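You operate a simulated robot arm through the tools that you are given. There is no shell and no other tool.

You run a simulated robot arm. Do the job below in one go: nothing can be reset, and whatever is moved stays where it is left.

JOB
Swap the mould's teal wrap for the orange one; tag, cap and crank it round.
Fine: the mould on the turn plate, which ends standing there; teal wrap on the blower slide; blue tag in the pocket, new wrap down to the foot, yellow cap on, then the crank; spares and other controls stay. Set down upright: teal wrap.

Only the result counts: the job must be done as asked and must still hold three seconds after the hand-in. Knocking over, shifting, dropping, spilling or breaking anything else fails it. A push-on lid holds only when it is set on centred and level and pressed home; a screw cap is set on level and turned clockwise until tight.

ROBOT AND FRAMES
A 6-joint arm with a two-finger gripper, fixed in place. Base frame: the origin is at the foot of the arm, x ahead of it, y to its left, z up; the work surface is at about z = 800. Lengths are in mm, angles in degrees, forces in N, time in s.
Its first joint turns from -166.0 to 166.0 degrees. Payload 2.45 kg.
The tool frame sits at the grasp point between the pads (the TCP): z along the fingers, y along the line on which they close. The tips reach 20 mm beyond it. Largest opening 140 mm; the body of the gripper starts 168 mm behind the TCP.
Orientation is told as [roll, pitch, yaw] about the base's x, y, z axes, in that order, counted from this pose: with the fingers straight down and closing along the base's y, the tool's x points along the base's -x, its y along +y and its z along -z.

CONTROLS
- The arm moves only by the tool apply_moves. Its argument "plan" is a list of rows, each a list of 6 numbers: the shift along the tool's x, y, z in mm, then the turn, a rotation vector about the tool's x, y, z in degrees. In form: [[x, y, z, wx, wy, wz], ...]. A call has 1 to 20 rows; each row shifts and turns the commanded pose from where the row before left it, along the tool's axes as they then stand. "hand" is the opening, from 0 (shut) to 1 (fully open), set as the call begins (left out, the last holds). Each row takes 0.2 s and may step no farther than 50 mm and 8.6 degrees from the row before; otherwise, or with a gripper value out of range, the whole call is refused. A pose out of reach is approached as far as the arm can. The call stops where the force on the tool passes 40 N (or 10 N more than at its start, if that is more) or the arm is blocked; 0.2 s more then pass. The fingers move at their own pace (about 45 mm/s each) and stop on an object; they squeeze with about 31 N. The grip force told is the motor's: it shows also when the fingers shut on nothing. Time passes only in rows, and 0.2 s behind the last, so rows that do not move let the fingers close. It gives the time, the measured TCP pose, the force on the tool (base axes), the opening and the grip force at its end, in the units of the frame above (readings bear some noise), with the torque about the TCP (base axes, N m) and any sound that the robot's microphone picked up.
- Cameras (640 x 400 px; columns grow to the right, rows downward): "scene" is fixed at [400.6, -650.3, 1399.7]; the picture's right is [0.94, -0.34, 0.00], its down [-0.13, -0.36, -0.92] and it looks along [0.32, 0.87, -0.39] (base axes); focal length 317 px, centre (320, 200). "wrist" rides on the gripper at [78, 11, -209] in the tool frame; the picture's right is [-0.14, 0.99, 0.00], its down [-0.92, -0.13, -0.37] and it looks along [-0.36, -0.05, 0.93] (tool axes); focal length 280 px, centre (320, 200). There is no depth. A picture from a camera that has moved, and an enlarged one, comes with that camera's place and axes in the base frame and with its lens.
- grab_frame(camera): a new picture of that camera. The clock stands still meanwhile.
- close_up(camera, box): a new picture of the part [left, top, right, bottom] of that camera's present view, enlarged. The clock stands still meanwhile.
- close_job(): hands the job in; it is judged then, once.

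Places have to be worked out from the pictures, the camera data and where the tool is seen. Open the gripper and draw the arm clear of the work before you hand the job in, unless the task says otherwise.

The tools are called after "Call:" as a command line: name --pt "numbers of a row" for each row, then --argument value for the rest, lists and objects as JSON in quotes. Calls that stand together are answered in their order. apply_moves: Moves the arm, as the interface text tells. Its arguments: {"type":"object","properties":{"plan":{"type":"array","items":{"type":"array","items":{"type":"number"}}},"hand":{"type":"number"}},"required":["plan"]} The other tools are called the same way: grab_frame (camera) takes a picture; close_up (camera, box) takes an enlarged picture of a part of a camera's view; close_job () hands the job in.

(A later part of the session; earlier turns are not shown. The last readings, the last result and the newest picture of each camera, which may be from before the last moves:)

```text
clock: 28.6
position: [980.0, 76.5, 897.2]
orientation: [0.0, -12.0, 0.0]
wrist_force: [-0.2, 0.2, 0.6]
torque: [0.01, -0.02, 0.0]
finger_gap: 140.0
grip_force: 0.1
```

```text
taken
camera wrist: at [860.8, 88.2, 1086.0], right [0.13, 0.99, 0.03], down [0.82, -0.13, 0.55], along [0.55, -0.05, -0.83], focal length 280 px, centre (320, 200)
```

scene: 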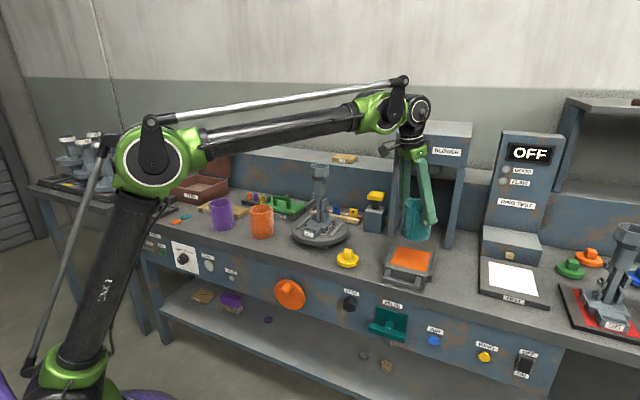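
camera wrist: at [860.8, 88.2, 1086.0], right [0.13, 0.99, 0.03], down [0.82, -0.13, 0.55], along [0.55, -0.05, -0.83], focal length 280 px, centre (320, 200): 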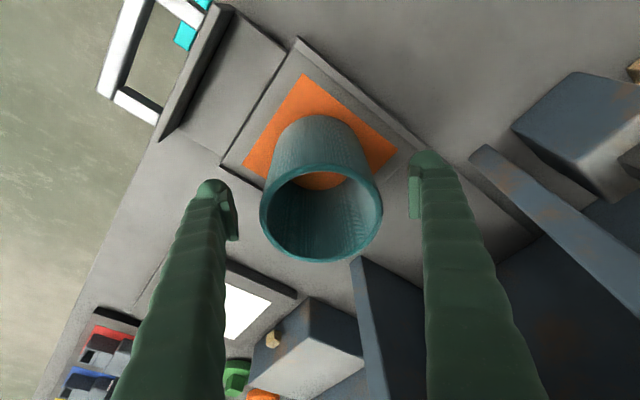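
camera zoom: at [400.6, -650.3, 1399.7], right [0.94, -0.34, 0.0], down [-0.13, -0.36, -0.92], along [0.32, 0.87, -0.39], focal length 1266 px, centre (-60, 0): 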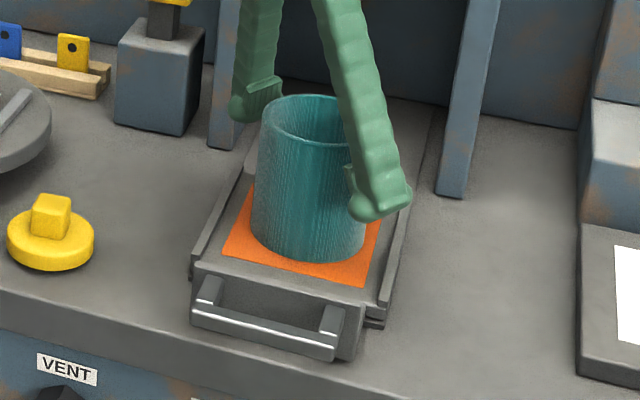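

Teal wrap stands upright on the pad. I withdraw straight up, then go round to view the bare mould and its pocket with the tool turned to yaw 45.

Call:
apply_moves --pt "-6.6 0 -31 0 0 0" --pt "-6.6 0 -31 0 0 0" --pt "-6.6 0 -31 0 0 0" --pt "20.6 3.83 -31.3 0 0 0" --pt "20.6 3.83 -31.3 0 0 0" --pt "20.6 3.83 -31.3 0 0 0" --pt "20.6 3.83 -31.3 0 0 0" --pt "20.6 3.83 -31.3 0 0 0" --pt "20.6 3.83 -31.3 0 0 0" --pt "23.9 35.6 -5.1 0 0 0" --pt "23.9 35.6 -5.1 0 0 0" --pt "23.9 35.6 -5.1 0 0 0" --pt "23.9 35.6 -5.1 0 0 0" --pt "23.9 35.6 -5.1 0 0 0" --pt "0 0 0 0 0 0"

Call:
apply_moves --pt "0 0 0 -1.559 0 -7.336" --pt "0 0 0 -1.559 0 -7.336" --pt "0 0 0 -1.559 0 -7.336" --pt "0 0 0 -1.559 0 -7.336" --pt "0 0 0 -1.559 0 -7.336" --pt "0 0 0 -1.559 0 -7.336" --pt "0 0 0 0 0 0"

Call:
grab_frame --camera "wrist"

Call:
grab_frame --camera "scene"

```text
clock: 31.8
position: [698.9, 277.6, 1150.7]
orientation: [0.0, -12.0, 0.0]
wrist_force: [-0.3, -0.1, 0.4]
torque: [0.01, 0.0, 0.01]
finger_gap: 139.7
grip_force: 0.0
```

```text
clock: 33.4
position: [697.1, 277.7, 1151.7]
orientation: [0.0, -12.0, 45.1]
wrist_force: [-0.3, -0.2, -0.9]
torque: [0.01, 0.01, -0.01]
finger_gap: 140.3
grip_force: 0.1
```

```text
taken
camera wrist: at [605.8, 201.4, 1339.4], right [-0.61, 0.79, 0.03], down [0.67, 0.49, 0.55], along [0.42, 0.35, -0.83], focal length 280 px, centre (320, 200)
```

wrist: 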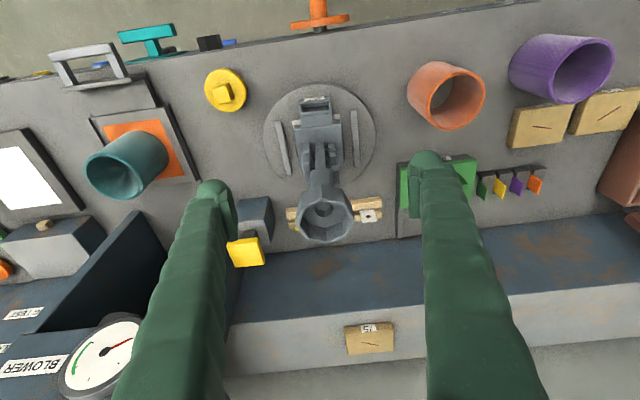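

```text
taken
```

scene: 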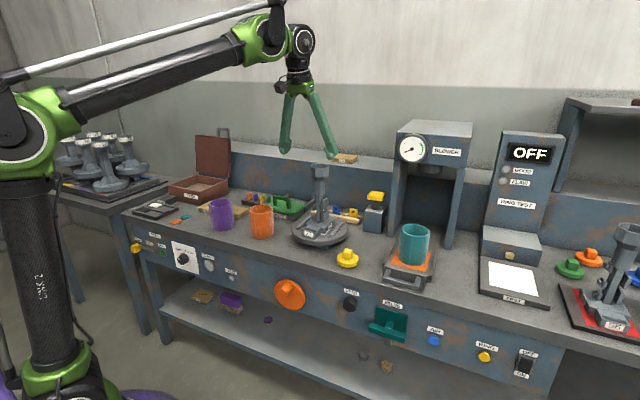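

Close-up views of the mould's pocket and foot now.

Call:
close_up --camera "wrist" --box '[260, 75, 380, 180]'

Call:
close_up --camera "scene" --box '[285, 195, 355, 250]'

Call:
close_up --camera "wrist" --box '[395, 30, 635, 180]'

```text
3.81 times, centred on (320, 128) of wrist
camera zoom: at [605.8, 201.4, 1339.4], right [-0.61, 0.79, 0.03], down [0.67, 0.49, 0.55], along [0.42, 0.35, -0.83], focal length 1068 px, centre (320, 476)
```

zoom: 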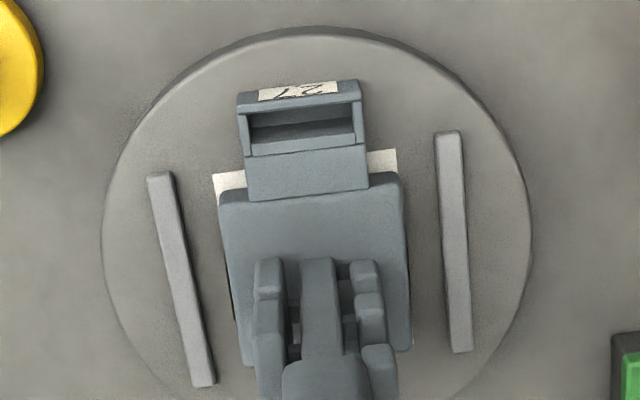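

```text
7.27 times, centred on (320, 222) of scene
camera zoom: at [400.6, -650.3, 1399.7], right [0.94, -0.34, 0.0], down [-0.13, -0.36, -0.92], along [0.32, 0.87, -0.39], focal length 2302 px, centre (320, 36)
```

zoom: 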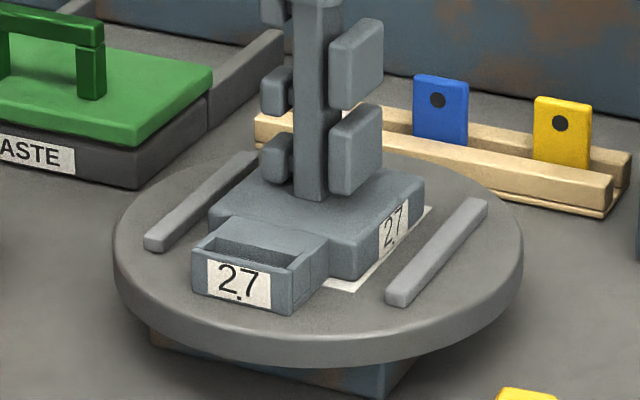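

```text
2.67 times, centred on (515, 105) of wrist
camera zoom: at [605.8, 201.4, 1339.4], right [-0.61, 0.79, 0.03], down [0.67, 0.49, 0.55], along [0.42, 0.35, -0.83], focal length 748 px, centre (-200, 453)
```

zoom: 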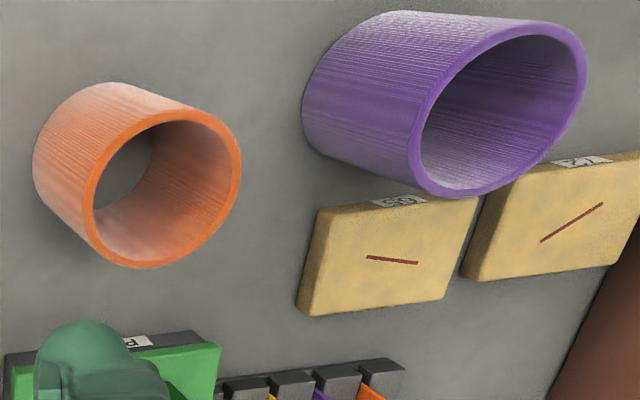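

I need more accurate pocket geometry, so I zoom further with both cameras.

Call:
close_up --camera "wrist" --box '[296, 90, 344, 120]'

Call:
close_up --camera "scene" --box '[298, 222, 330, 242]'

Call:
close_up --camera "scene" --box '[325, 200, 365, 225]'

```text
13.33 times, centred on (320, 105) of wrist
camera zoom: at [605.8, 201.4, 1339.4], right [-0.61, 0.79, 0.03], down [0.67, 0.49, 0.55], along [0.42, 0.35, -0.83], focal length 3738 px, centre (320, 1467)
```

zoom: 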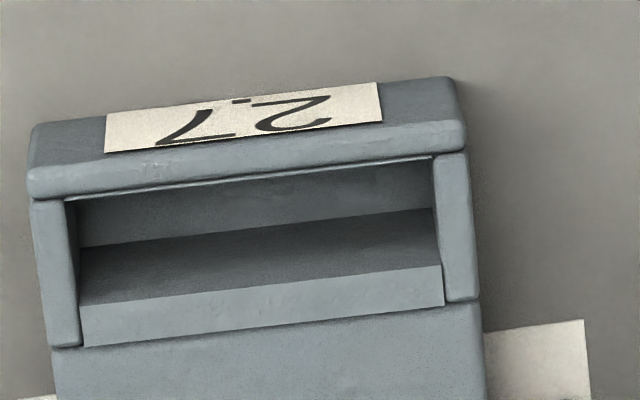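

```text
16.00 times, centred on (314, 232) of scene
camera zoom: at [400.6, -650.3, 1399.7], right [0.94, -0.34, 0.0], down [-0.13, -0.36, -0.92], along [0.32, 0.87, -0.39], focal length 5066 px, centre (416, -312)
```

zoom: 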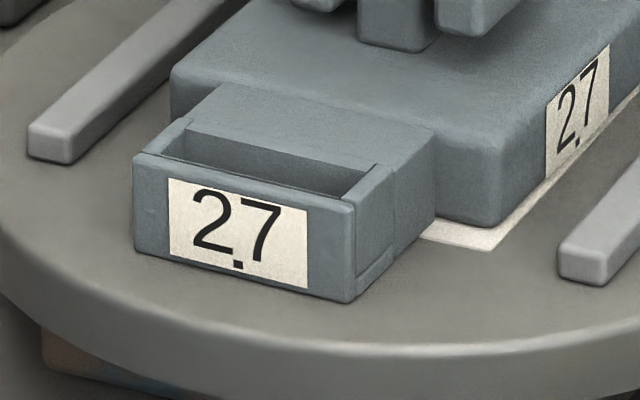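

```text
16.00 times, centred on (345, 212) of scene
camera zoom: at [400.6, -650.3, 1399.7], right [0.94, -0.34, 0.0], down [-0.13, -0.36, -0.92], along [0.32, 0.87, -0.39], focal length 5066 px, centre (-80, 0)
```

zoom: 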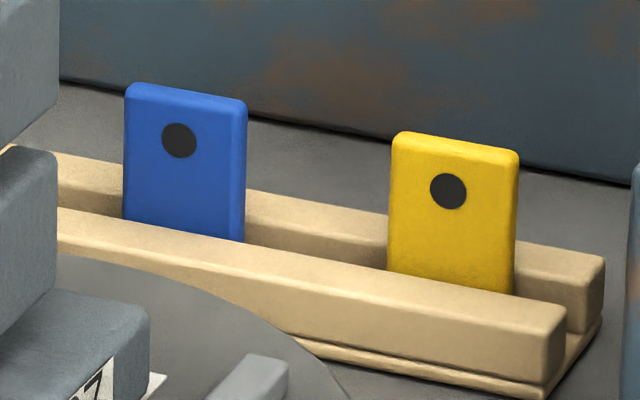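

Let me verify the wrist camera calibration on the mould head, and measure tag and pocket consistently.

Call:
close_up --camera "wrist" --box '[280, 170, 376, 250]'

Call:
close_up --camera "scene" --box '[290, 155, 350, 250]'

```text
5.00 times, centred on (328, 210) of wrist
camera zoom: at [605.8, 201.4, 1339.4], right [-0.61, 0.79, 0.03], down [0.67, 0.49, 0.55], along [0.42, 0.35, -0.83], focal length 1402 px, centre (280, 150)
```

zoom: 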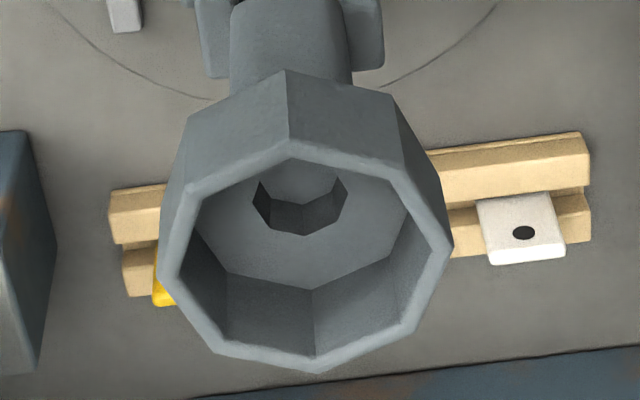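

```text
4.21 times, centred on (320, 202) of scene
camera zoom: at [400.6, -650.3, 1399.7], right [0.94, -0.34, 0.0], down [-0.13, -0.36, -0.92], along [0.32, 0.87, -0.39], focal length 1333 px, centre (320, 190)
```

zoom: 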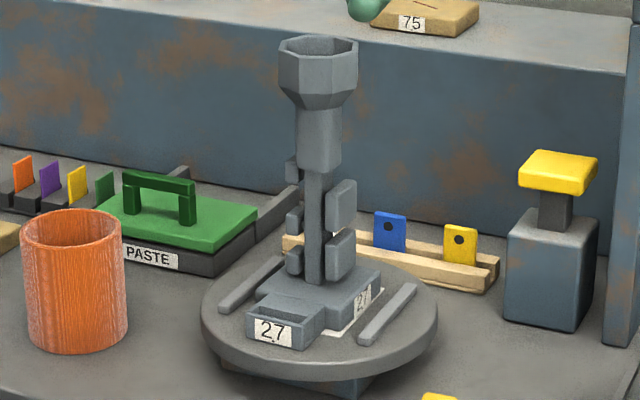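

Calibration agrees: pocket slot centre at about w=697.5, s=298 (bench axes), top z≈870, floor ≈850, roughly 46×13 mm; blue tag top centre at (885, 475, 854), about 36 mm wide. I set the opening to ~56 mm, reduce the tilt to 10°, and move past the mould toward the rack.

Call:
apply_moves --pt "0 0 0 0 2 0" --pt "-34.6 1.17 6.1 0 0 0" --pt "-34.6 1.17 6.1 0 0 0" --pt "-34.6 1.17 6.1 0 0 0" --pt "-34.6 1.17 6.1 0 0 0" --pt "-34.6 1.17 6.1 0 0 0" --pt "-34.6 1.17 6.1 0 0 0" --pt "0 0 0 0 0 0" --hand 0.4

Call:
grab_frame --camera "wrist"

Call:
close_up --camera "wrist" --box '[260, 70, 420, 170]'

Call:
grab_frame --camera "scene"

```text
clock: 35.2
position: [841.1, 432.2, 1151.6]
orientation: [-0.1, -9.9, 45.0]
wrist_force: [-0.6, -1.6, -0.8]
torque: [-0.01, -0.02, 0.0]
finger_gap: 56.1
grip_force: 0.1
```

```text
taken
camera wrist: at [753.9, 360.5, 1344.7], right [-0.6, 0.8, 0.02], down [0.69, 0.51, 0.52], along [0.4, 0.33, -0.85], focal length 280 px, centre (320, 200)
```

wrist: 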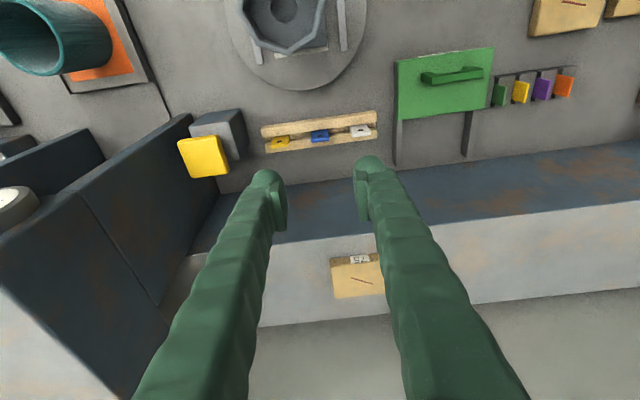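

```text
4.00 times, centred on (340, 120) of wrist
camera zoom: at [753.9, 360.5, 1344.7], right [-0.6, 0.8, 0.02], down [0.69, 0.51, 0.52], along [0.4, 0.33, -0.85], focal length 1122 px, centre (240, 520)
```

zoom: 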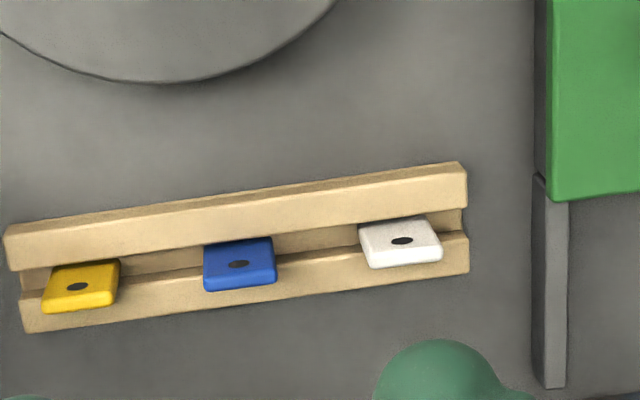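

```text
taken
```

scene: 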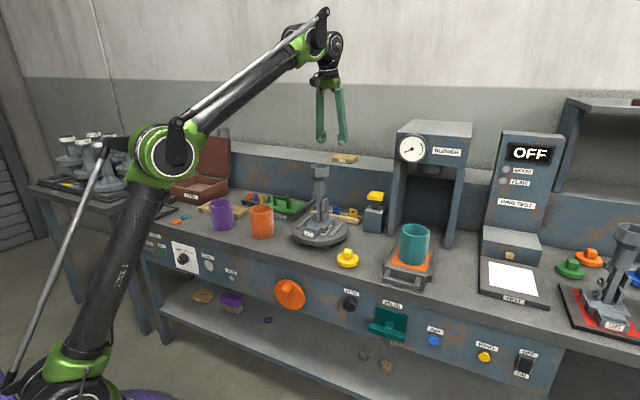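

Tag position confirmed at (885, 475). I move diagonally forward and down to above the tag.

Call:
apply_moves --pt "-6.7 -0.2 32 0 0 0" --pt "-6.7 -0.2 32 0 0 0" --pt "-6.7 -0.2 32 0 0 0" --pt "-6.7 -0.2 32 0 0 0" --pt "-6.7 -0.2 32 0 0 0" --pt "0 0 0 0 0 0"

Call:
grab_frame --camera "wrist"

Call:
grab_frame --camera "scene"

```text
clock: 36.6
position: [886.3, 473.1, 997.6]
orientation: [-0.1, -10.0, 44.9]
wrist_force: [0.6, -0.3, 1.0]
torque: [-0.02, 0.02, 0.0]
finger_gap: 55.9
grip_force: 0.1
```

```text
taken
camera wrist: at [798.2, 400.8, 1189.9], right [-0.6, 0.8, 0.02], down [0.69, 0.51, 0.52], along [0.4, 0.33, -0.85], focal length 280 px, centre (320, 200)
```

wrist: 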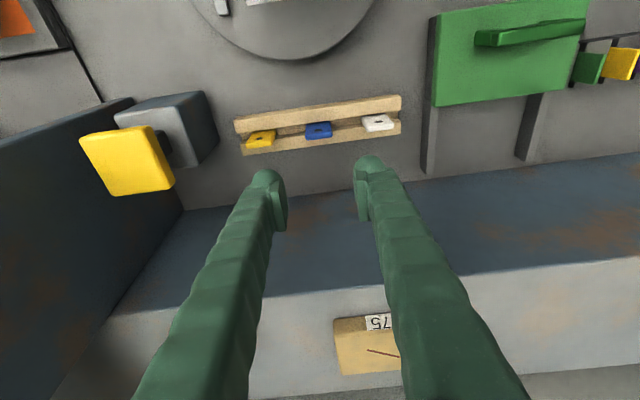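

```text
taken
```

scene: 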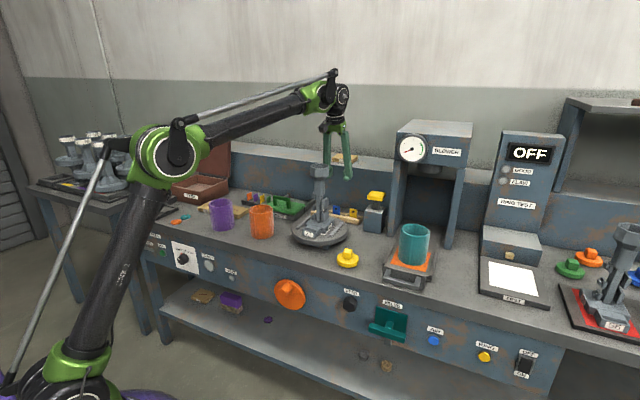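

Now a close-up of the tag from here to fine tune the lateral position.

Call:
close_up --camera "wrist" --box '[280, 100, 360, 150]'

Call:
close_up --camera "scene" --box '[270, 60, 390, 240]'

```text
8.00 times, centred on (320, 125) of wrist
camera zoom: at [798.2, 400.8, 1189.9], right [-0.6, 0.8, 0.02], down [0.69, 0.51, 0.52], along [0.4, 0.33, -0.85], focal length 2243 px, centre (320, 800)
```

zoom: 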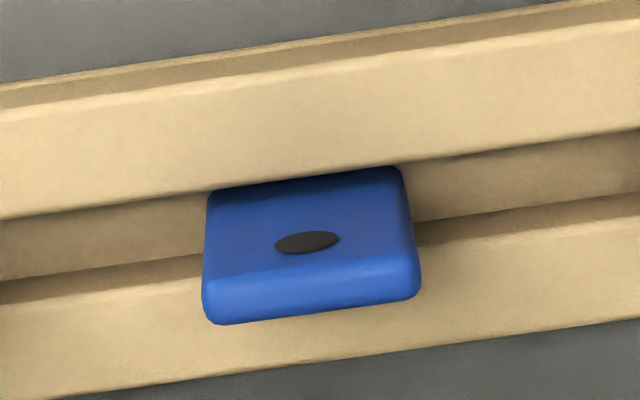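

```text
2.22 times, centred on (330, 150) of scene
camera zoom: at [400.6, -650.3, 1399.7], right [0.94, -0.34, 0.0], down [-0.13, -0.36, -0.92], along [0.32, 0.87, -0.39], focal length 704 px, centre (298, 311)
```

zoom: 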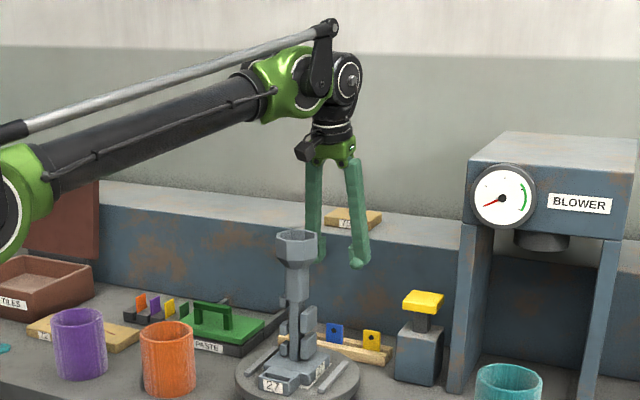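

Tag top centre is (885, 475). I shift 2 mm and descend most of the way, then check clearance to the mould head.

Call:
apply_moves --pt "2.41 0.3 13.85 0 0 0" --pt "2.41 0.3 13.85 0 0 0" --pt "2.41 0.3 13.85 0 0 0" --pt "2.41 0.3 13.85 0 0 0" --pt "2.41 0.3 13.85 0 0 0" --pt "2.41 0.3 13.85 0 0 0" --pt "2.41 0.3 13.85 0 0 0" --pt "0 0 0 0 0 0"

Call:
grab_frame --camera "wrist"

Call:
close_up --camera "scene" --box '[270, 90, 390, 240]'

Call:
close_up --camera "scene" --box '[325, 190, 365, 225]'

```text
clock: 38.4
position: [884.8, 475.1, 900.8]
orientation: [0.0, -10.0, 44.9]
wrist_force: [0.0, 0.1, -0.5]
torque: [0.01, 0.02, 0.01]
finger_gap: 56.0
grip_force: 0.1
```

```text
taken
camera wrist: at [796.9, 403.3, 1092.6], right [-0.6, 0.8, 0.02], down [0.69, 0.51, 0.52], along [0.4, 0.33, -0.85], focal length 280 px, centre (320, 200)
```

wrist: 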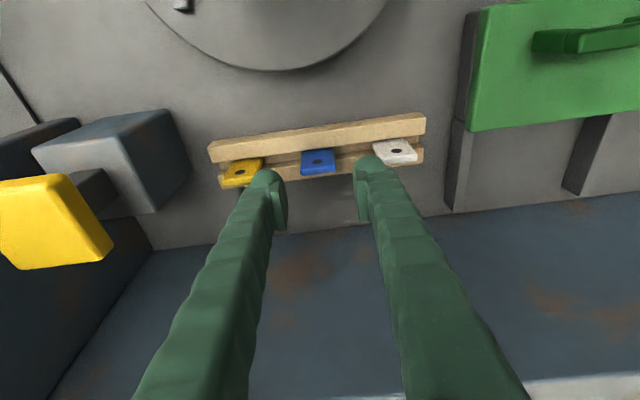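

```text
2.67 times, centred on (330, 165) of scene
camera zoom: at [400.6, -650.3, 1399.7], right [0.94, -0.34, 0.0], down [-0.13, -0.36, -0.92], along [0.32, 0.87, -0.39], focal length 844 px, centre (293, 293)
```

zoom: 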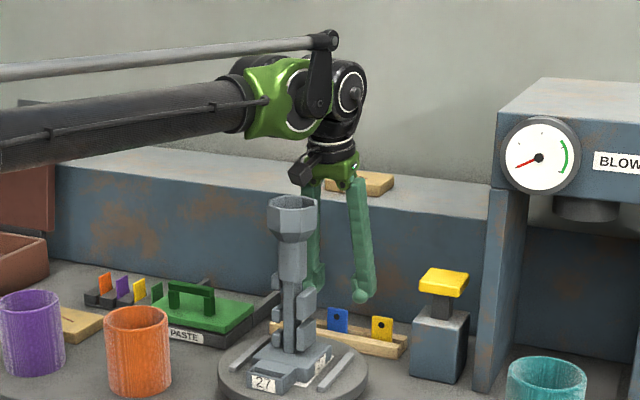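

```text
11.43 times, centred on (345, 208) of scene
camera zoom: at [400.6, -650.3, 1399.7], right [0.94, -0.34, 0.0], down [-0.13, -0.36, -0.92], along [0.32, 0.87, -0.39], focal length 3618 px, centre (34, 114)
```

zoom: 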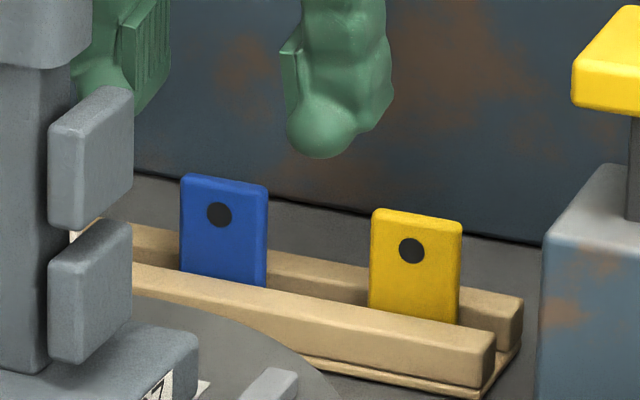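

Adjacent tags are ~55 mm away from the blue tag's centre, so I narrow the opening to 40 mm before going lower.

Call:
apply_moves --pt "0 0 0 0 0 0" --pt "0 0 0 0 0 0" --pt "0 0 0 0 0 0" --hand 0.286

Call:
close_up --camera "wrist" --box '[200, 100, 440, 250]'

Call:
close_up --camera "scene" --box '[325, 190, 365, 225]'

```text
clock: 39.2
position: [883.7, 474.6, 900.1]
orientation: [0.1, -10.0, 45.0]
wrist_force: [0.4, 0.1, 0.9]
torque: [-0.01, 0.01, -0.01]
finger_gap: 40.1
grip_force: 0.1
```

```text
2.67 times, centred on (320, 175) of wrist
camera zoom: at [796.9, 403.3, 1092.7], right [-0.6, 0.8, 0.02], down [0.69, 0.51, 0.52], along [0.4, 0.33, -0.85], focal length 748 px, centre (320, 267)
```

zoom: 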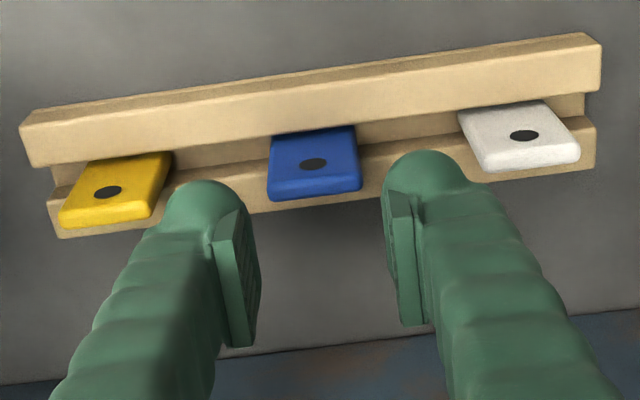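

```text
11.43 times, centred on (345, 208) of scene
camera zoom: at [400.6, -650.3, 1399.7], right [0.94, -0.34, 0.0], down [-0.13, -0.36, -0.92], along [0.32, 0.87, -0.39], focal length 3618 px, centre (34, 114)
```

zoom: 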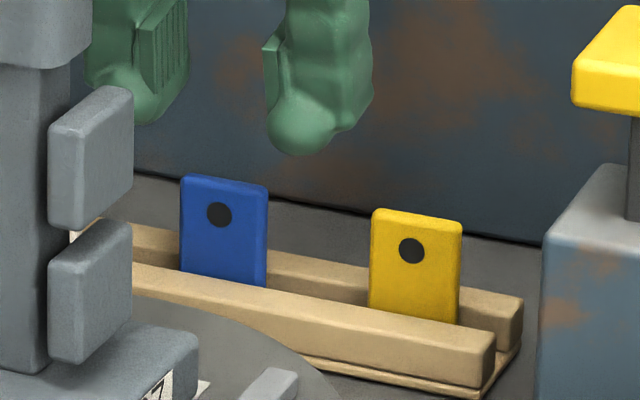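

Clearances to neighbours look fine. I descend to z≈860 with the pads either side of the blue tag.

Call:
apply_moves --pt "1.74 0 9.85 0 0 0" --pt "1.74 0 9.85 0 0 0" --pt "1.6 0 9.85 0 0 0" --pt "1.3 0 9.85 0 0 0" --pt "0 0 0 0 0 0"

Call:
close_up --camera "wrist" --box '[200, 100, 440, 250]'

Call:
close_up --camera "scene" --box '[325, 190, 365, 225]'

Call:
close_up --camera "scene" --box '[270, 90, 390, 240]'

```text
clock: 40.4
position: [884.4, 474.3, 860.7]
orientation: [0.0, -10.0, 45.0]
wrist_force: [-0.1, 0.1, -0.2]
torque: [0.0, -0.01, 0.03]
finger_gap: 40.1
grip_force: 0.1
```

```text
2.67 times, centred on (320, 175) of wrist
camera zoom: at [797.0, 403.2, 1053.4], right [-0.6, 0.8, 0.02], down [0.69, 0.51, 0.52], along [0.4, 0.33, -0.85], focal length 748 px, centre (320, 267)
```

zoom: 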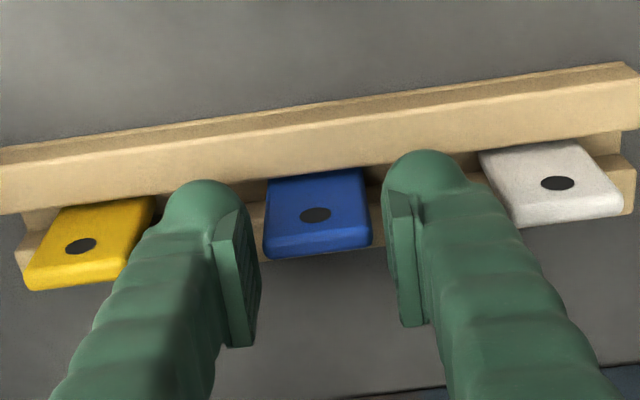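

```text
11.43 times, centred on (345, 208) of scene
camera zoom: at [400.6, -650.3, 1399.7], right [0.94, -0.34, 0.0], down [-0.13, -0.36, -0.92], along [0.32, 0.87, -0.39], focal length 3618 px, centre (34, 114)
```

zoom: 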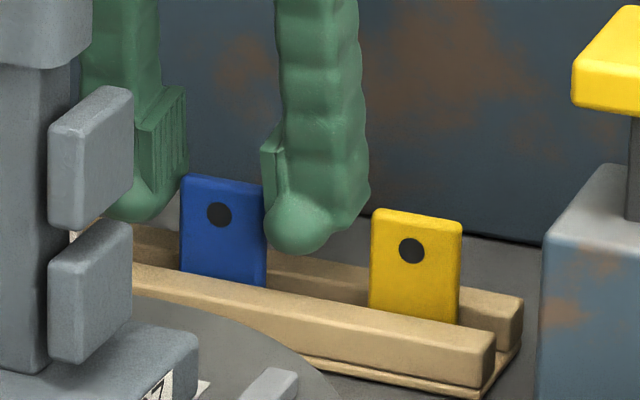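

```text
2.67 times, centred on (330, 165) of scene
camera zoom: at [400.6, -650.3, 1399.7], right [0.94, -0.34, 0.0], down [-0.13, -0.36, -0.92], along [0.32, 0.87, -0.39], focal length 844 px, centre (293, 293)
```

zoom: 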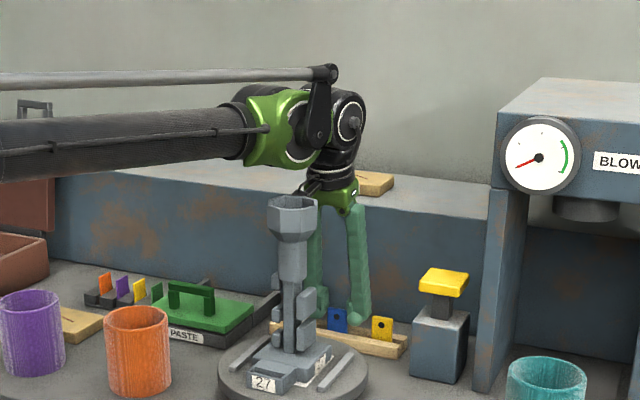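

The pads overlap only about 6 mm of the tag; I go 7 mm lower and then close.

Call:
apply_moves --pt "0.6 -0.2 3.4 0 0 0" --pt "0.6 -0.2 3.4 0 0 0" --pt "0 0 0 0 0 0"

Call:
apply_moves --pt "0 0 0 0 0 0" --pt "0 0 0 0 0 0" --pt "0 0 0 0 0 0" --pt "0 0 0 0 0 0" --hand 0

Call:
close_up --camera "wrist" --box '[200, 100, 440, 250]'

Call:
close_up --camera "scene" --box '[325, 190, 365, 225]'

```text
clock: 41.2
position: [885.4, 474.5, 855.4]
orientation: [0.0, -10.0, 45.0]
wrist_force: [0.3, 0.3, -0.8]
torque: [-0.02, 0.01, -0.01]
finger_gap: 40.1
grip_force: 0.0
```

```text
clock: 42.2
position: [884.6, 475.4, 854.0]
orientation: [-0.1, -10.0, 45.1]
wrist_force: [0.6, 0.1, 0.0]
torque: [-0.02, -0.03, 0.0]
finger_gap: 31.2
grip_force: 31.2
```

```text
2.67 times, centred on (320, 175) of wrist
camera zoom: at [797.4, 403.5, 1047.3], right [-0.6, 0.8, 0.02], down [0.69, 0.51, 0.52], along [0.4, 0.33, -0.85], focal length 748 px, centre (320, 267)
```

zoom: 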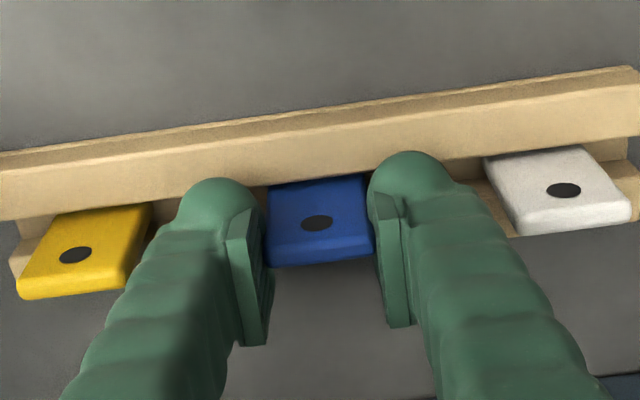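

```text
11.43 times, centred on (345, 208) of scene
camera zoom: at [400.6, -650.3, 1399.7], right [0.94, -0.34, 0.0], down [-0.13, -0.36, -0.92], along [0.32, 0.87, -0.39], focal length 3618 px, centre (34, 114)
```

zoom: 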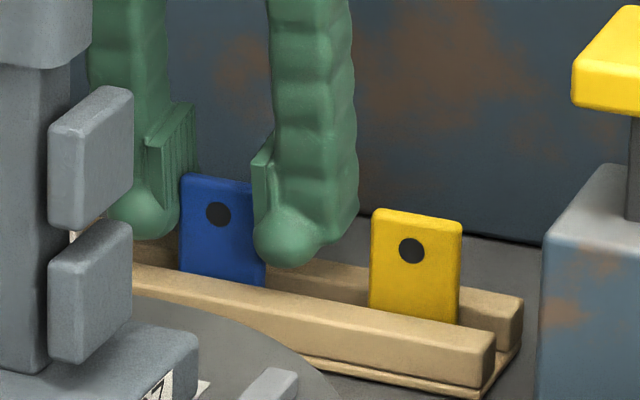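

The tag is gripped (31.2 mm gap, 31 N). I lift it straight up and check.

Call:
apply_moves --pt "-1.04 0 -5.9 0 0 0" --pt "-1.74 0 -9.85 0 0 0" --pt "-2.6 0 -14.8 0 0 0" --pt "-2.6 0 -14.8 0 0 0" --pt "-2.6 0 -14.8 0 0 0" --pt "0 0 0 0 0 0"

Call:
close_up --camera "wrist" --box '[200, 100, 440, 250]'

Call:
close_up --camera "scene" --box '[325, 175, 365, 225]'

```text
clock: 43.6
position: [886.0, 475.3, 915.4]
orientation: [-0.1, -10.0, 45.0]
wrist_force: [0.1, -0.2, 0.0]
torque: [0.04, 0.0, 0.02]
finger_gap: 31.6
grip_force: 31.3
```

```text
2.67 times, centred on (320, 175) of wrist
camera zoom: at [797.9, 404.3, 1108.2], right [-0.6, 0.8, 0.02], down [0.69, 0.51, 0.52], along [0.4, 0.33, -0.85], focal length 748 px, centre (320, 267)
```

zoom: 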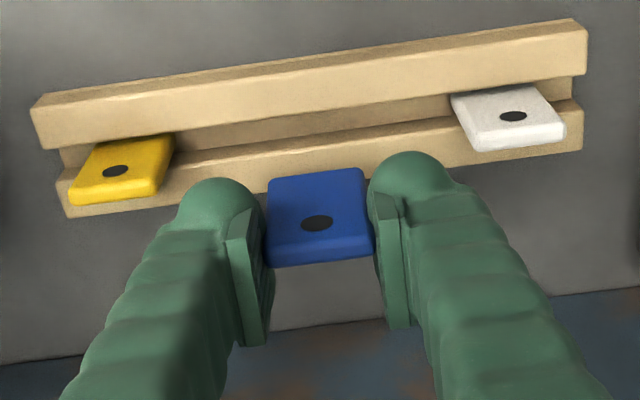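

```text
8.00 times, centred on (345, 200) of scene
camera zoom: at [400.6, -650.3, 1399.7], right [0.94, -0.34, 0.0], down [-0.13, -0.36, -0.92], along [0.32, 0.87, -0.39], focal length 2533 px, centre (120, 200)
```

zoom: 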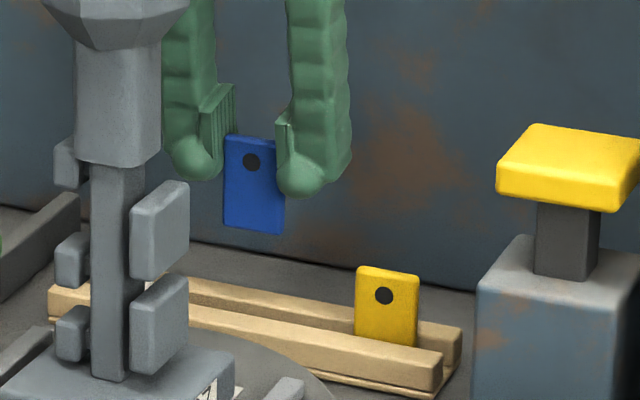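

The blue tag is out, upright in the grip, about 50 mm tall. I carry it back over the mould head (high enough) to in front of the pocket.

Call:
apply_moves --pt "-4.93 0 -27.9 0 0 0" --pt "-4.93 0 -27.9 0 0 0" --pt "-4.93 0 -27.9 0 0 0" --pt "5.97 0 -37.6 0 0 0" --pt "5.97 0 -37.6 0 0 0" --pt "5.97 0 -37.6 0 0 0" --pt "5.97 0 -37.6 0 0 0" --pt "5.97 0 -37.6 0 0 0" --pt "34.5 -1.33 -6.1 0 0 0" --pt "34.5 -1.33 -6.1 0 0 0" --pt "34.5 -1.33 -6.1 0 0 0" --pt "34.5 -1.33 -6.1 0 0 0" --pt "34.5 -1.33 -6.1 0 0 0" --pt "34.5 -1.33 -6.1 0 0 0" --pt "0 0 0 0 0 0"

Call:
grab_frame --camera "wrist"

Call:
grab_frame --camera "scene"

```text
clock: 46.8
position: [698.4, 276.7, 1179.1]
orientation: [0.0, -10.1, 45.0]
wrist_force: [0.0, 0.5, -0.3]
torque: [0.0, 0.0, -0.01]
finger_gap: 31.6
grip_force: 31.1
```

```text
taken
camera wrist: at [611.5, 205.4, 1371.6], right [-0.6, 0.8, 0.02], down [0.69, 0.51, 0.52], along [0.4, 0.33, -0.85], focal length 280 px, centre (320, 200)
```

wrist: 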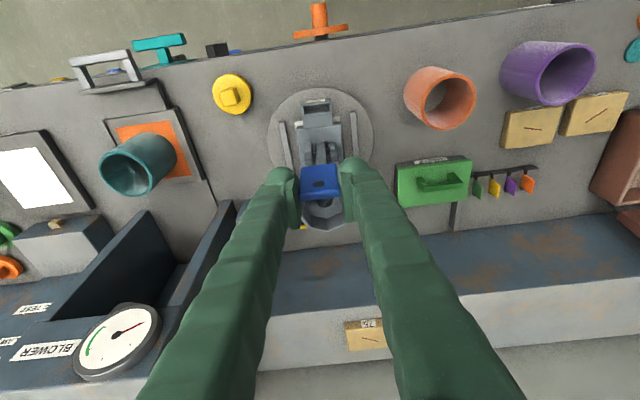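

```text
taken
```

scene: 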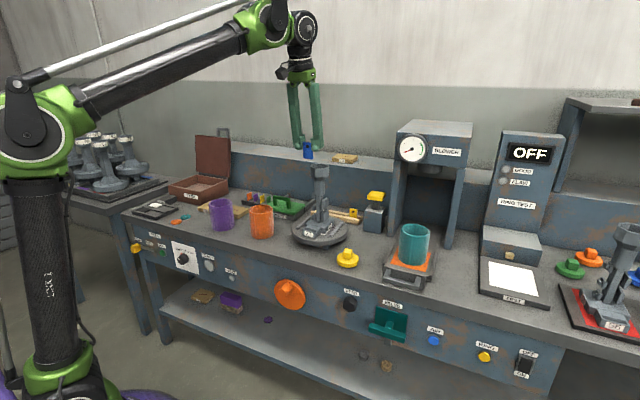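

Positioned in front at w=689.5, s=298. I descend to z≈990 and re-measure the slot against the tag.

Call:
apply_moves --pt "5.47 0 31 0 0 0" --pt "5.47 0 31 0 0 0" --pt "5.47 0 31 0 0 0" --pt "5.47 0 31 0 0 0" --pt "5.47 0 31 0 0 0" --pt "5.47 0 31 0 0 0" --pt "0 0 0 0 0 0"

Call:
grab_frame --camera "wrist"

Call:
close_up --camera "wrist" --box '[260, 70, 380, 210]'

Call:
close_up --camera "scene" --box '[280, 165, 350, 245]'

```text
clock: 48.4
position: [697.0, 277.5, 990.7]
orientation: [0.0, -10.0, 44.9]
wrist_force: [-0.3, -0.1, 0.0]
torque: [-0.02, 0.0, 0.02]
finger_gap: 31.5
grip_force: 30.5
```

```text
taken
camera wrist: at [609.2, 205.6, 1183.4], right [-0.6, 0.8, 0.02], down [0.69, 0.51, 0.52], along [0.4, 0.33, -0.85], focal length 280 px, centre (320, 200)
```

wrist: 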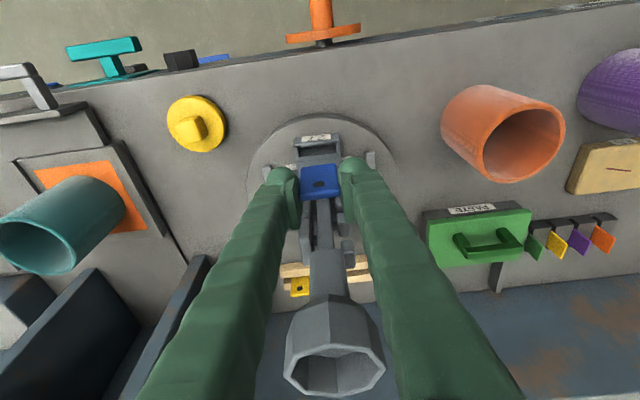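

```text
2.86 times, centred on (320, 140) of wrist
camera zoom: at [609.2, 205.6, 1183.4], right [-0.6, 0.8, 0.02], down [0.69, 0.51, 0.52], along [0.4, 0.33, -0.85], focal length 801 px, centre (320, 371)
```

zoom: 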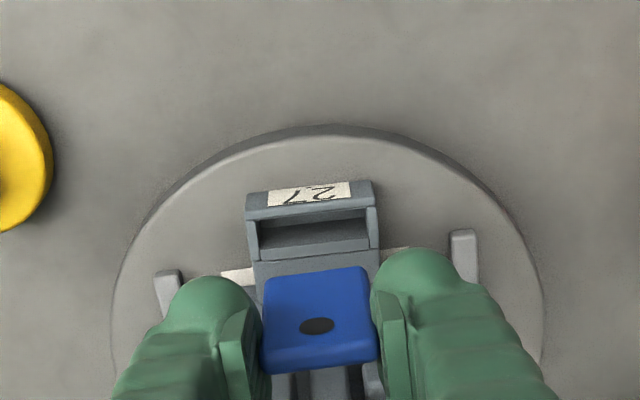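

```text
5.00 times, centred on (315, 205) of scene
camera zoom: at [400.6, -650.3, 1399.7], right [0.94, -0.34, 0.0], down [-0.13, -0.36, -0.92], along [0.32, 0.87, -0.39], focal length 1583 px, centre (345, 175)
```

zoom: 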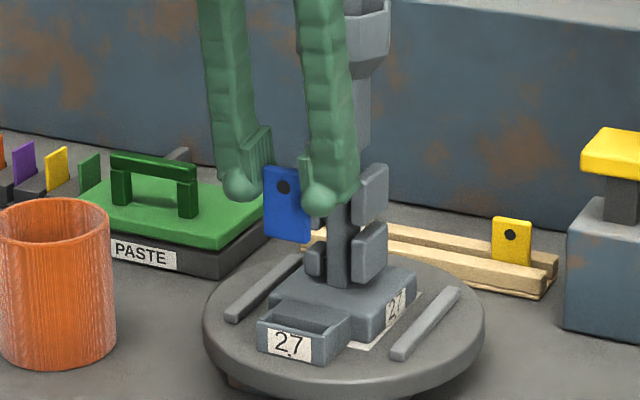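

Close-up of the slot from here for accurate alignment.

Call:
close_up --camera "wrist" --box '[290, 130, 346, 165]'

Call:
close_up --camera "scene" --box '[298, 195, 338, 245]'

```text
11.43 times, centred on (318, 148) of wrist
camera zoom: at [609.2, 205.6, 1183.4], right [-0.6, 0.8, 0.02], down [0.69, 0.51, 0.52], along [0.4, 0.33, -0.85], focal length 3204 px, centre (343, 800)
```

zoom: 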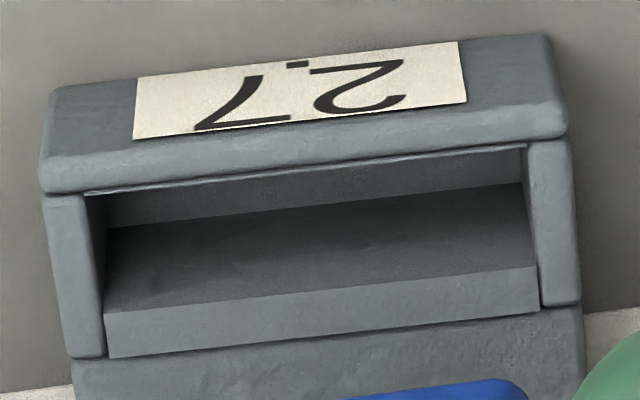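

```text
8.00 times, centred on (318, 220) of scene
camera zoom: at [400.6, -650.3, 1399.7], right [0.94, -0.34, 0.0], down [-0.13, -0.36, -0.92], along [0.32, 0.87, -0.39], focal length 2533 px, centre (336, 40)
```

zoom: 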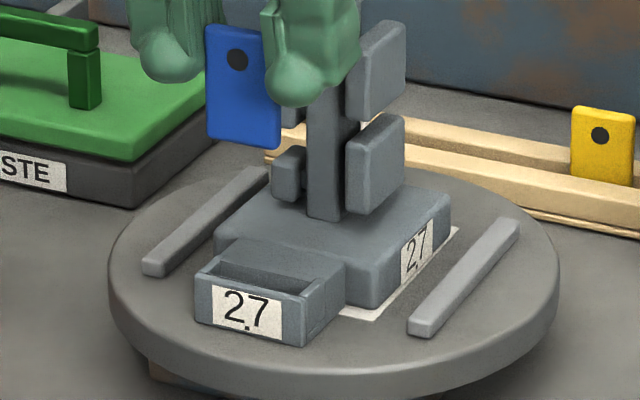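

Slot spans w≈692–705 at s≈298, depth to z≈846. I align (dw +9.5, ds +1.2) and lower until the tag's lower edge is just above the slot.

Call:
apply_moves --pt "-9.36 -1.2 1.65 0 0 0" --pt "2.6 0 14.8 0 0 0" --pt "2.6 0 14.8 0 0 0" --pt "2.6 0 14.8 0 0 0" --pt "2.6 0 14.8 0 0 0" --pt "0 0 0 0 0 0"

Call:
close_up --camera "wrist" --box '[260, 90, 380, 210]'

Call:
close_up --camera "scene" --box '[298, 195, 338, 245]'

```text
clock: 49.8
position: [705.0, 282.1, 929.8]
orientation: [0.0, -10.1, 45.0]
wrist_force: [-0.3, 0.6, -0.1]
torque: [-0.02, 0.02, 0.0]
finger_gap: 31.5
grip_force: 30.9
```

```text
3.33 times, centred on (320, 150) of wrist
camera zoom: at [617.3, 210.4, 1124.2], right [-0.6, 0.8, 0.02], down [0.69, 0.51, 0.52], along [0.4, 0.33, -0.85], focal length 935 px, centre (320, 367)
```

zoom: 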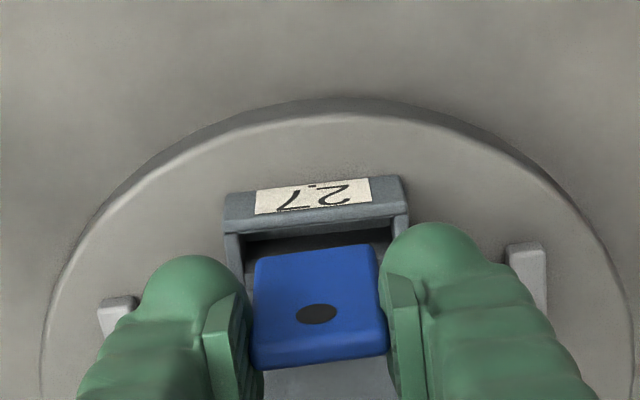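

```text
8.00 times, centred on (318, 220) of scene
camera zoom: at [400.6, -650.3, 1399.7], right [0.94, -0.34, 0.0], down [-0.13, -0.36, -0.92], along [0.32, 0.87, -0.39], focal length 2533 px, centre (336, 40)
```

zoom: 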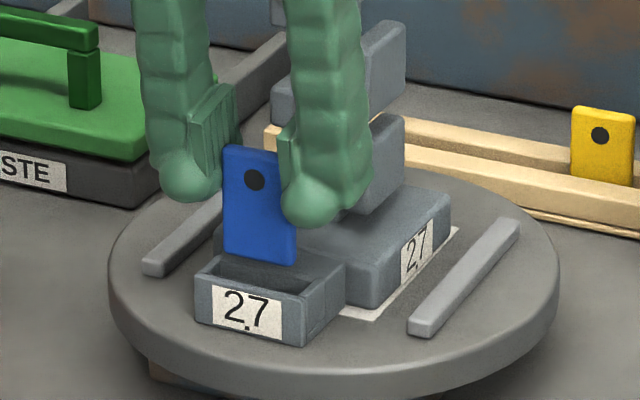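

Alignment looks right. I lower slowly into the slot.

Call:
apply_moves --pt "0.52 0 2.95 0 0 0" --pt "0.52 0 2.95 0 0 0" --pt "0.52 0 2.95 0 0 0" --pt "0.52 0 2.95 0 0 0" --pt "0.52 0 2.95 0 0 0" --pt "0 0 0 0 0 0"

Call:
close_up --camera "wrist" --box '[280, 130, 360, 190]'

Call:
close_up --camera "scene" --box '[298, 205, 338, 245]'

```text
clock: 51.2
position: [705.2, 282.5, 916.5]
orientation: [0.0, -9.9, 45.1]
wrist_force: [0.3, -0.1, 0.9]
torque: [0.0, -0.03, -0.01]
finger_gap: 31.1
grip_force: 31.3
```

```text
6.67 times, centred on (320, 160) of wrist
camera zoom: at [617.7, 211.4, 1108.6], right [-0.6, 0.8, 0.02], down [0.69, 0.51, 0.52], along [0.4, 0.33, -0.85], focal length 1869 px, centre (320, 467)
```

zoom: 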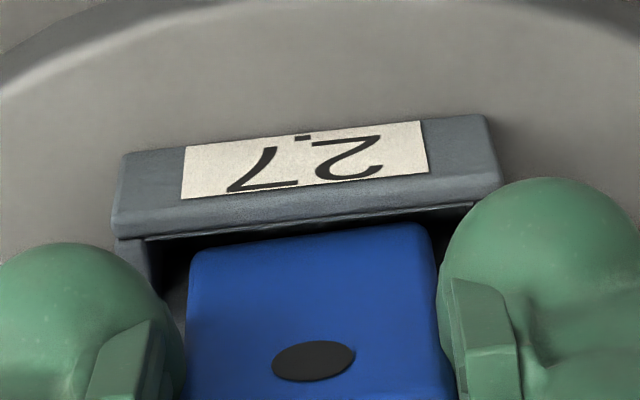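

```text
10.00 times, centred on (318, 225) of scene
camera zoom: at [400.6, -650.3, 1399.7], right [0.94, -0.34, 0.0], down [-0.13, -0.36, -0.92], along [0.32, 0.87, -0.39], focal length 3166 px, centre (340, -50)
```

zoom: 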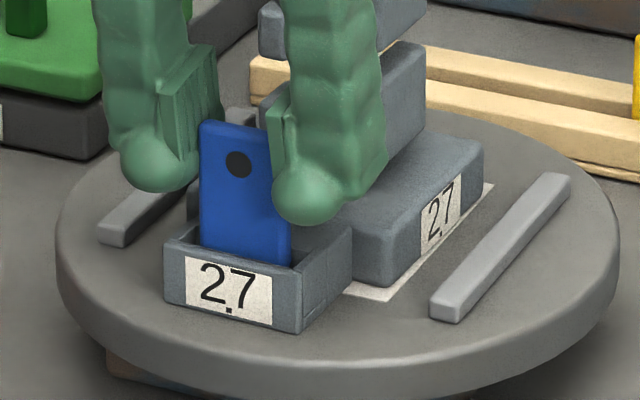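

The tag's lower edge is entering the slot without contact. I continue down slowly.

Call:
apply_moves --pt "0.35 0 1.97 0 0 0" --pt "0.35 0 1.97 0 0 0" --pt "0.35 0 1.97 0 0 0" --pt "0.35 0 1.97 0 0 0" --pt "0.35 0 1.97 0 0 0" --pt "0 0 0 0 0 0"

Call:
close_up --camera "scene" --box '[298, 205, 338, 245]'

Call:
close_up --camera "wrist" --box '[280, 130, 360, 190]'

```text
clock: 52.6
position: [706.4, 283.8, 906.3]
orientation: [0.0, -10.0, 45.0]
wrist_force: [-1.5, -1.8, -1.0]
torque: [-0.05, 0.03, -0.03]
finger_gap: 31.5
grip_force: 31.1
```

```text
10.00 times, centred on (318, 225) of scene
camera zoom: at [400.6, -650.3, 1399.7], right [0.94, -0.34, 0.0], down [-0.13, -0.36, -0.92], along [0.32, 0.87, -0.39], focal length 3166 px, centre (340, -50)
```

zoom: 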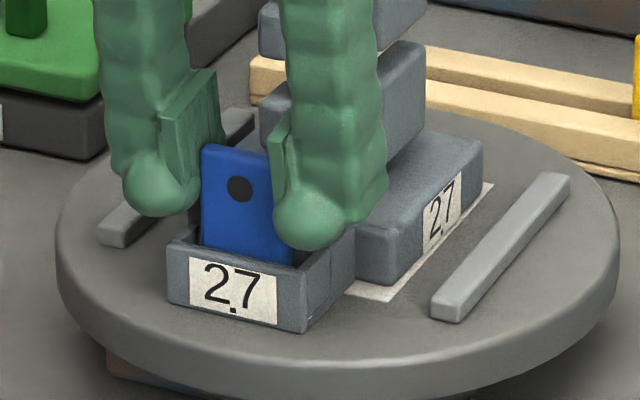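

```text
6.67 times, centred on (320, 160) of wrist
camera zoom: at [618.2, 211.7, 1099.0], right [-0.6, 0.8, 0.02], down [0.69, 0.51, 0.52], along [0.4, 0.33, -0.85], focal length 1869 px, centre (320, 467)
```

zoom: 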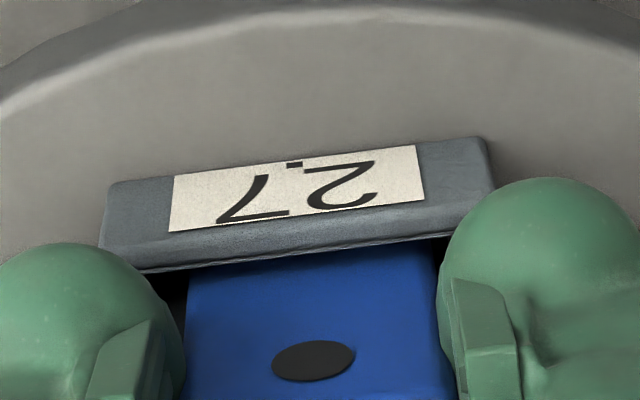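

The mould seems to have been nudged by about 1 mm (light force toward +w), so the tag is touching the back wall. I back off 2.5 mm toward the front and re-check.

Call:
apply_moves --pt "1.23 0 -0.2 0 0 0" --pt "1.23 0 -0.2 0 0 0" --pt "0 0 0 0 0 0"

Call:
close_up --camera "scene" --box '[298, 205, 338, 245]'

Call:
close_up --camera "wrist" --box '[280, 130, 360, 190]'

```text
clock: 53.4
position: [703.9, 281.9, 906.7]
orientation: [0.1, -10.0, 45.0]
wrist_force: [1.1, 1.4, 1.4]
torque: [0.08, -0.05, -0.03]
finger_gap: 31.4
grip_force: 31.2
```

```text
10.00 times, centred on (318, 225) of scene
camera zoom: at [400.6, -650.3, 1399.7], right [0.94, -0.34, 0.0], down [-0.13, -0.36, -0.92], along [0.32, 0.87, -0.39], focal length 3166 px, centre (340, -50)
```

zoom: 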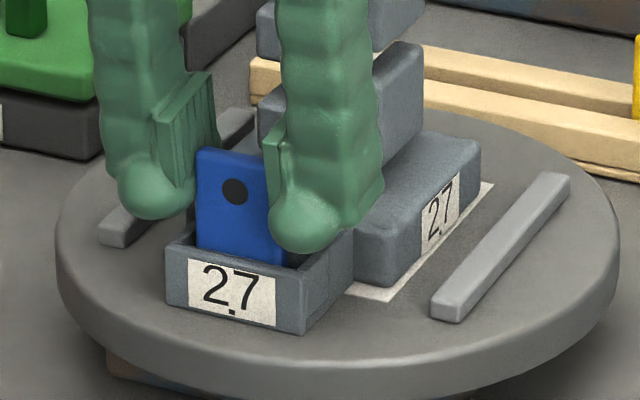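

```text
6.67 times, centred on (320, 160) of wrist
camera zoom: at [615.8, 209.8, 1099.2], right [-0.6, 0.8, 0.02], down [0.69, 0.51, 0.52], along [0.4, 0.33, -0.85], focal length 1869 px, centre (320, 467)
```

zoom: 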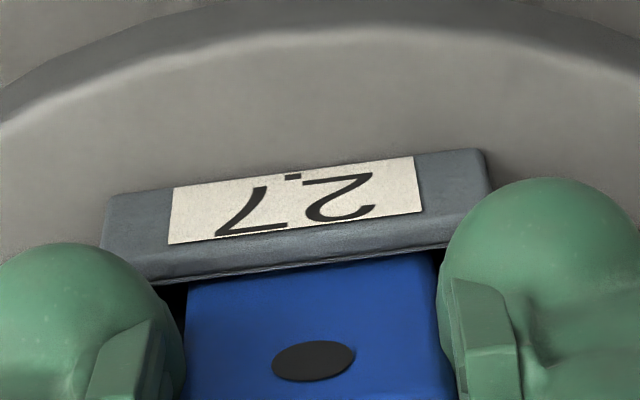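

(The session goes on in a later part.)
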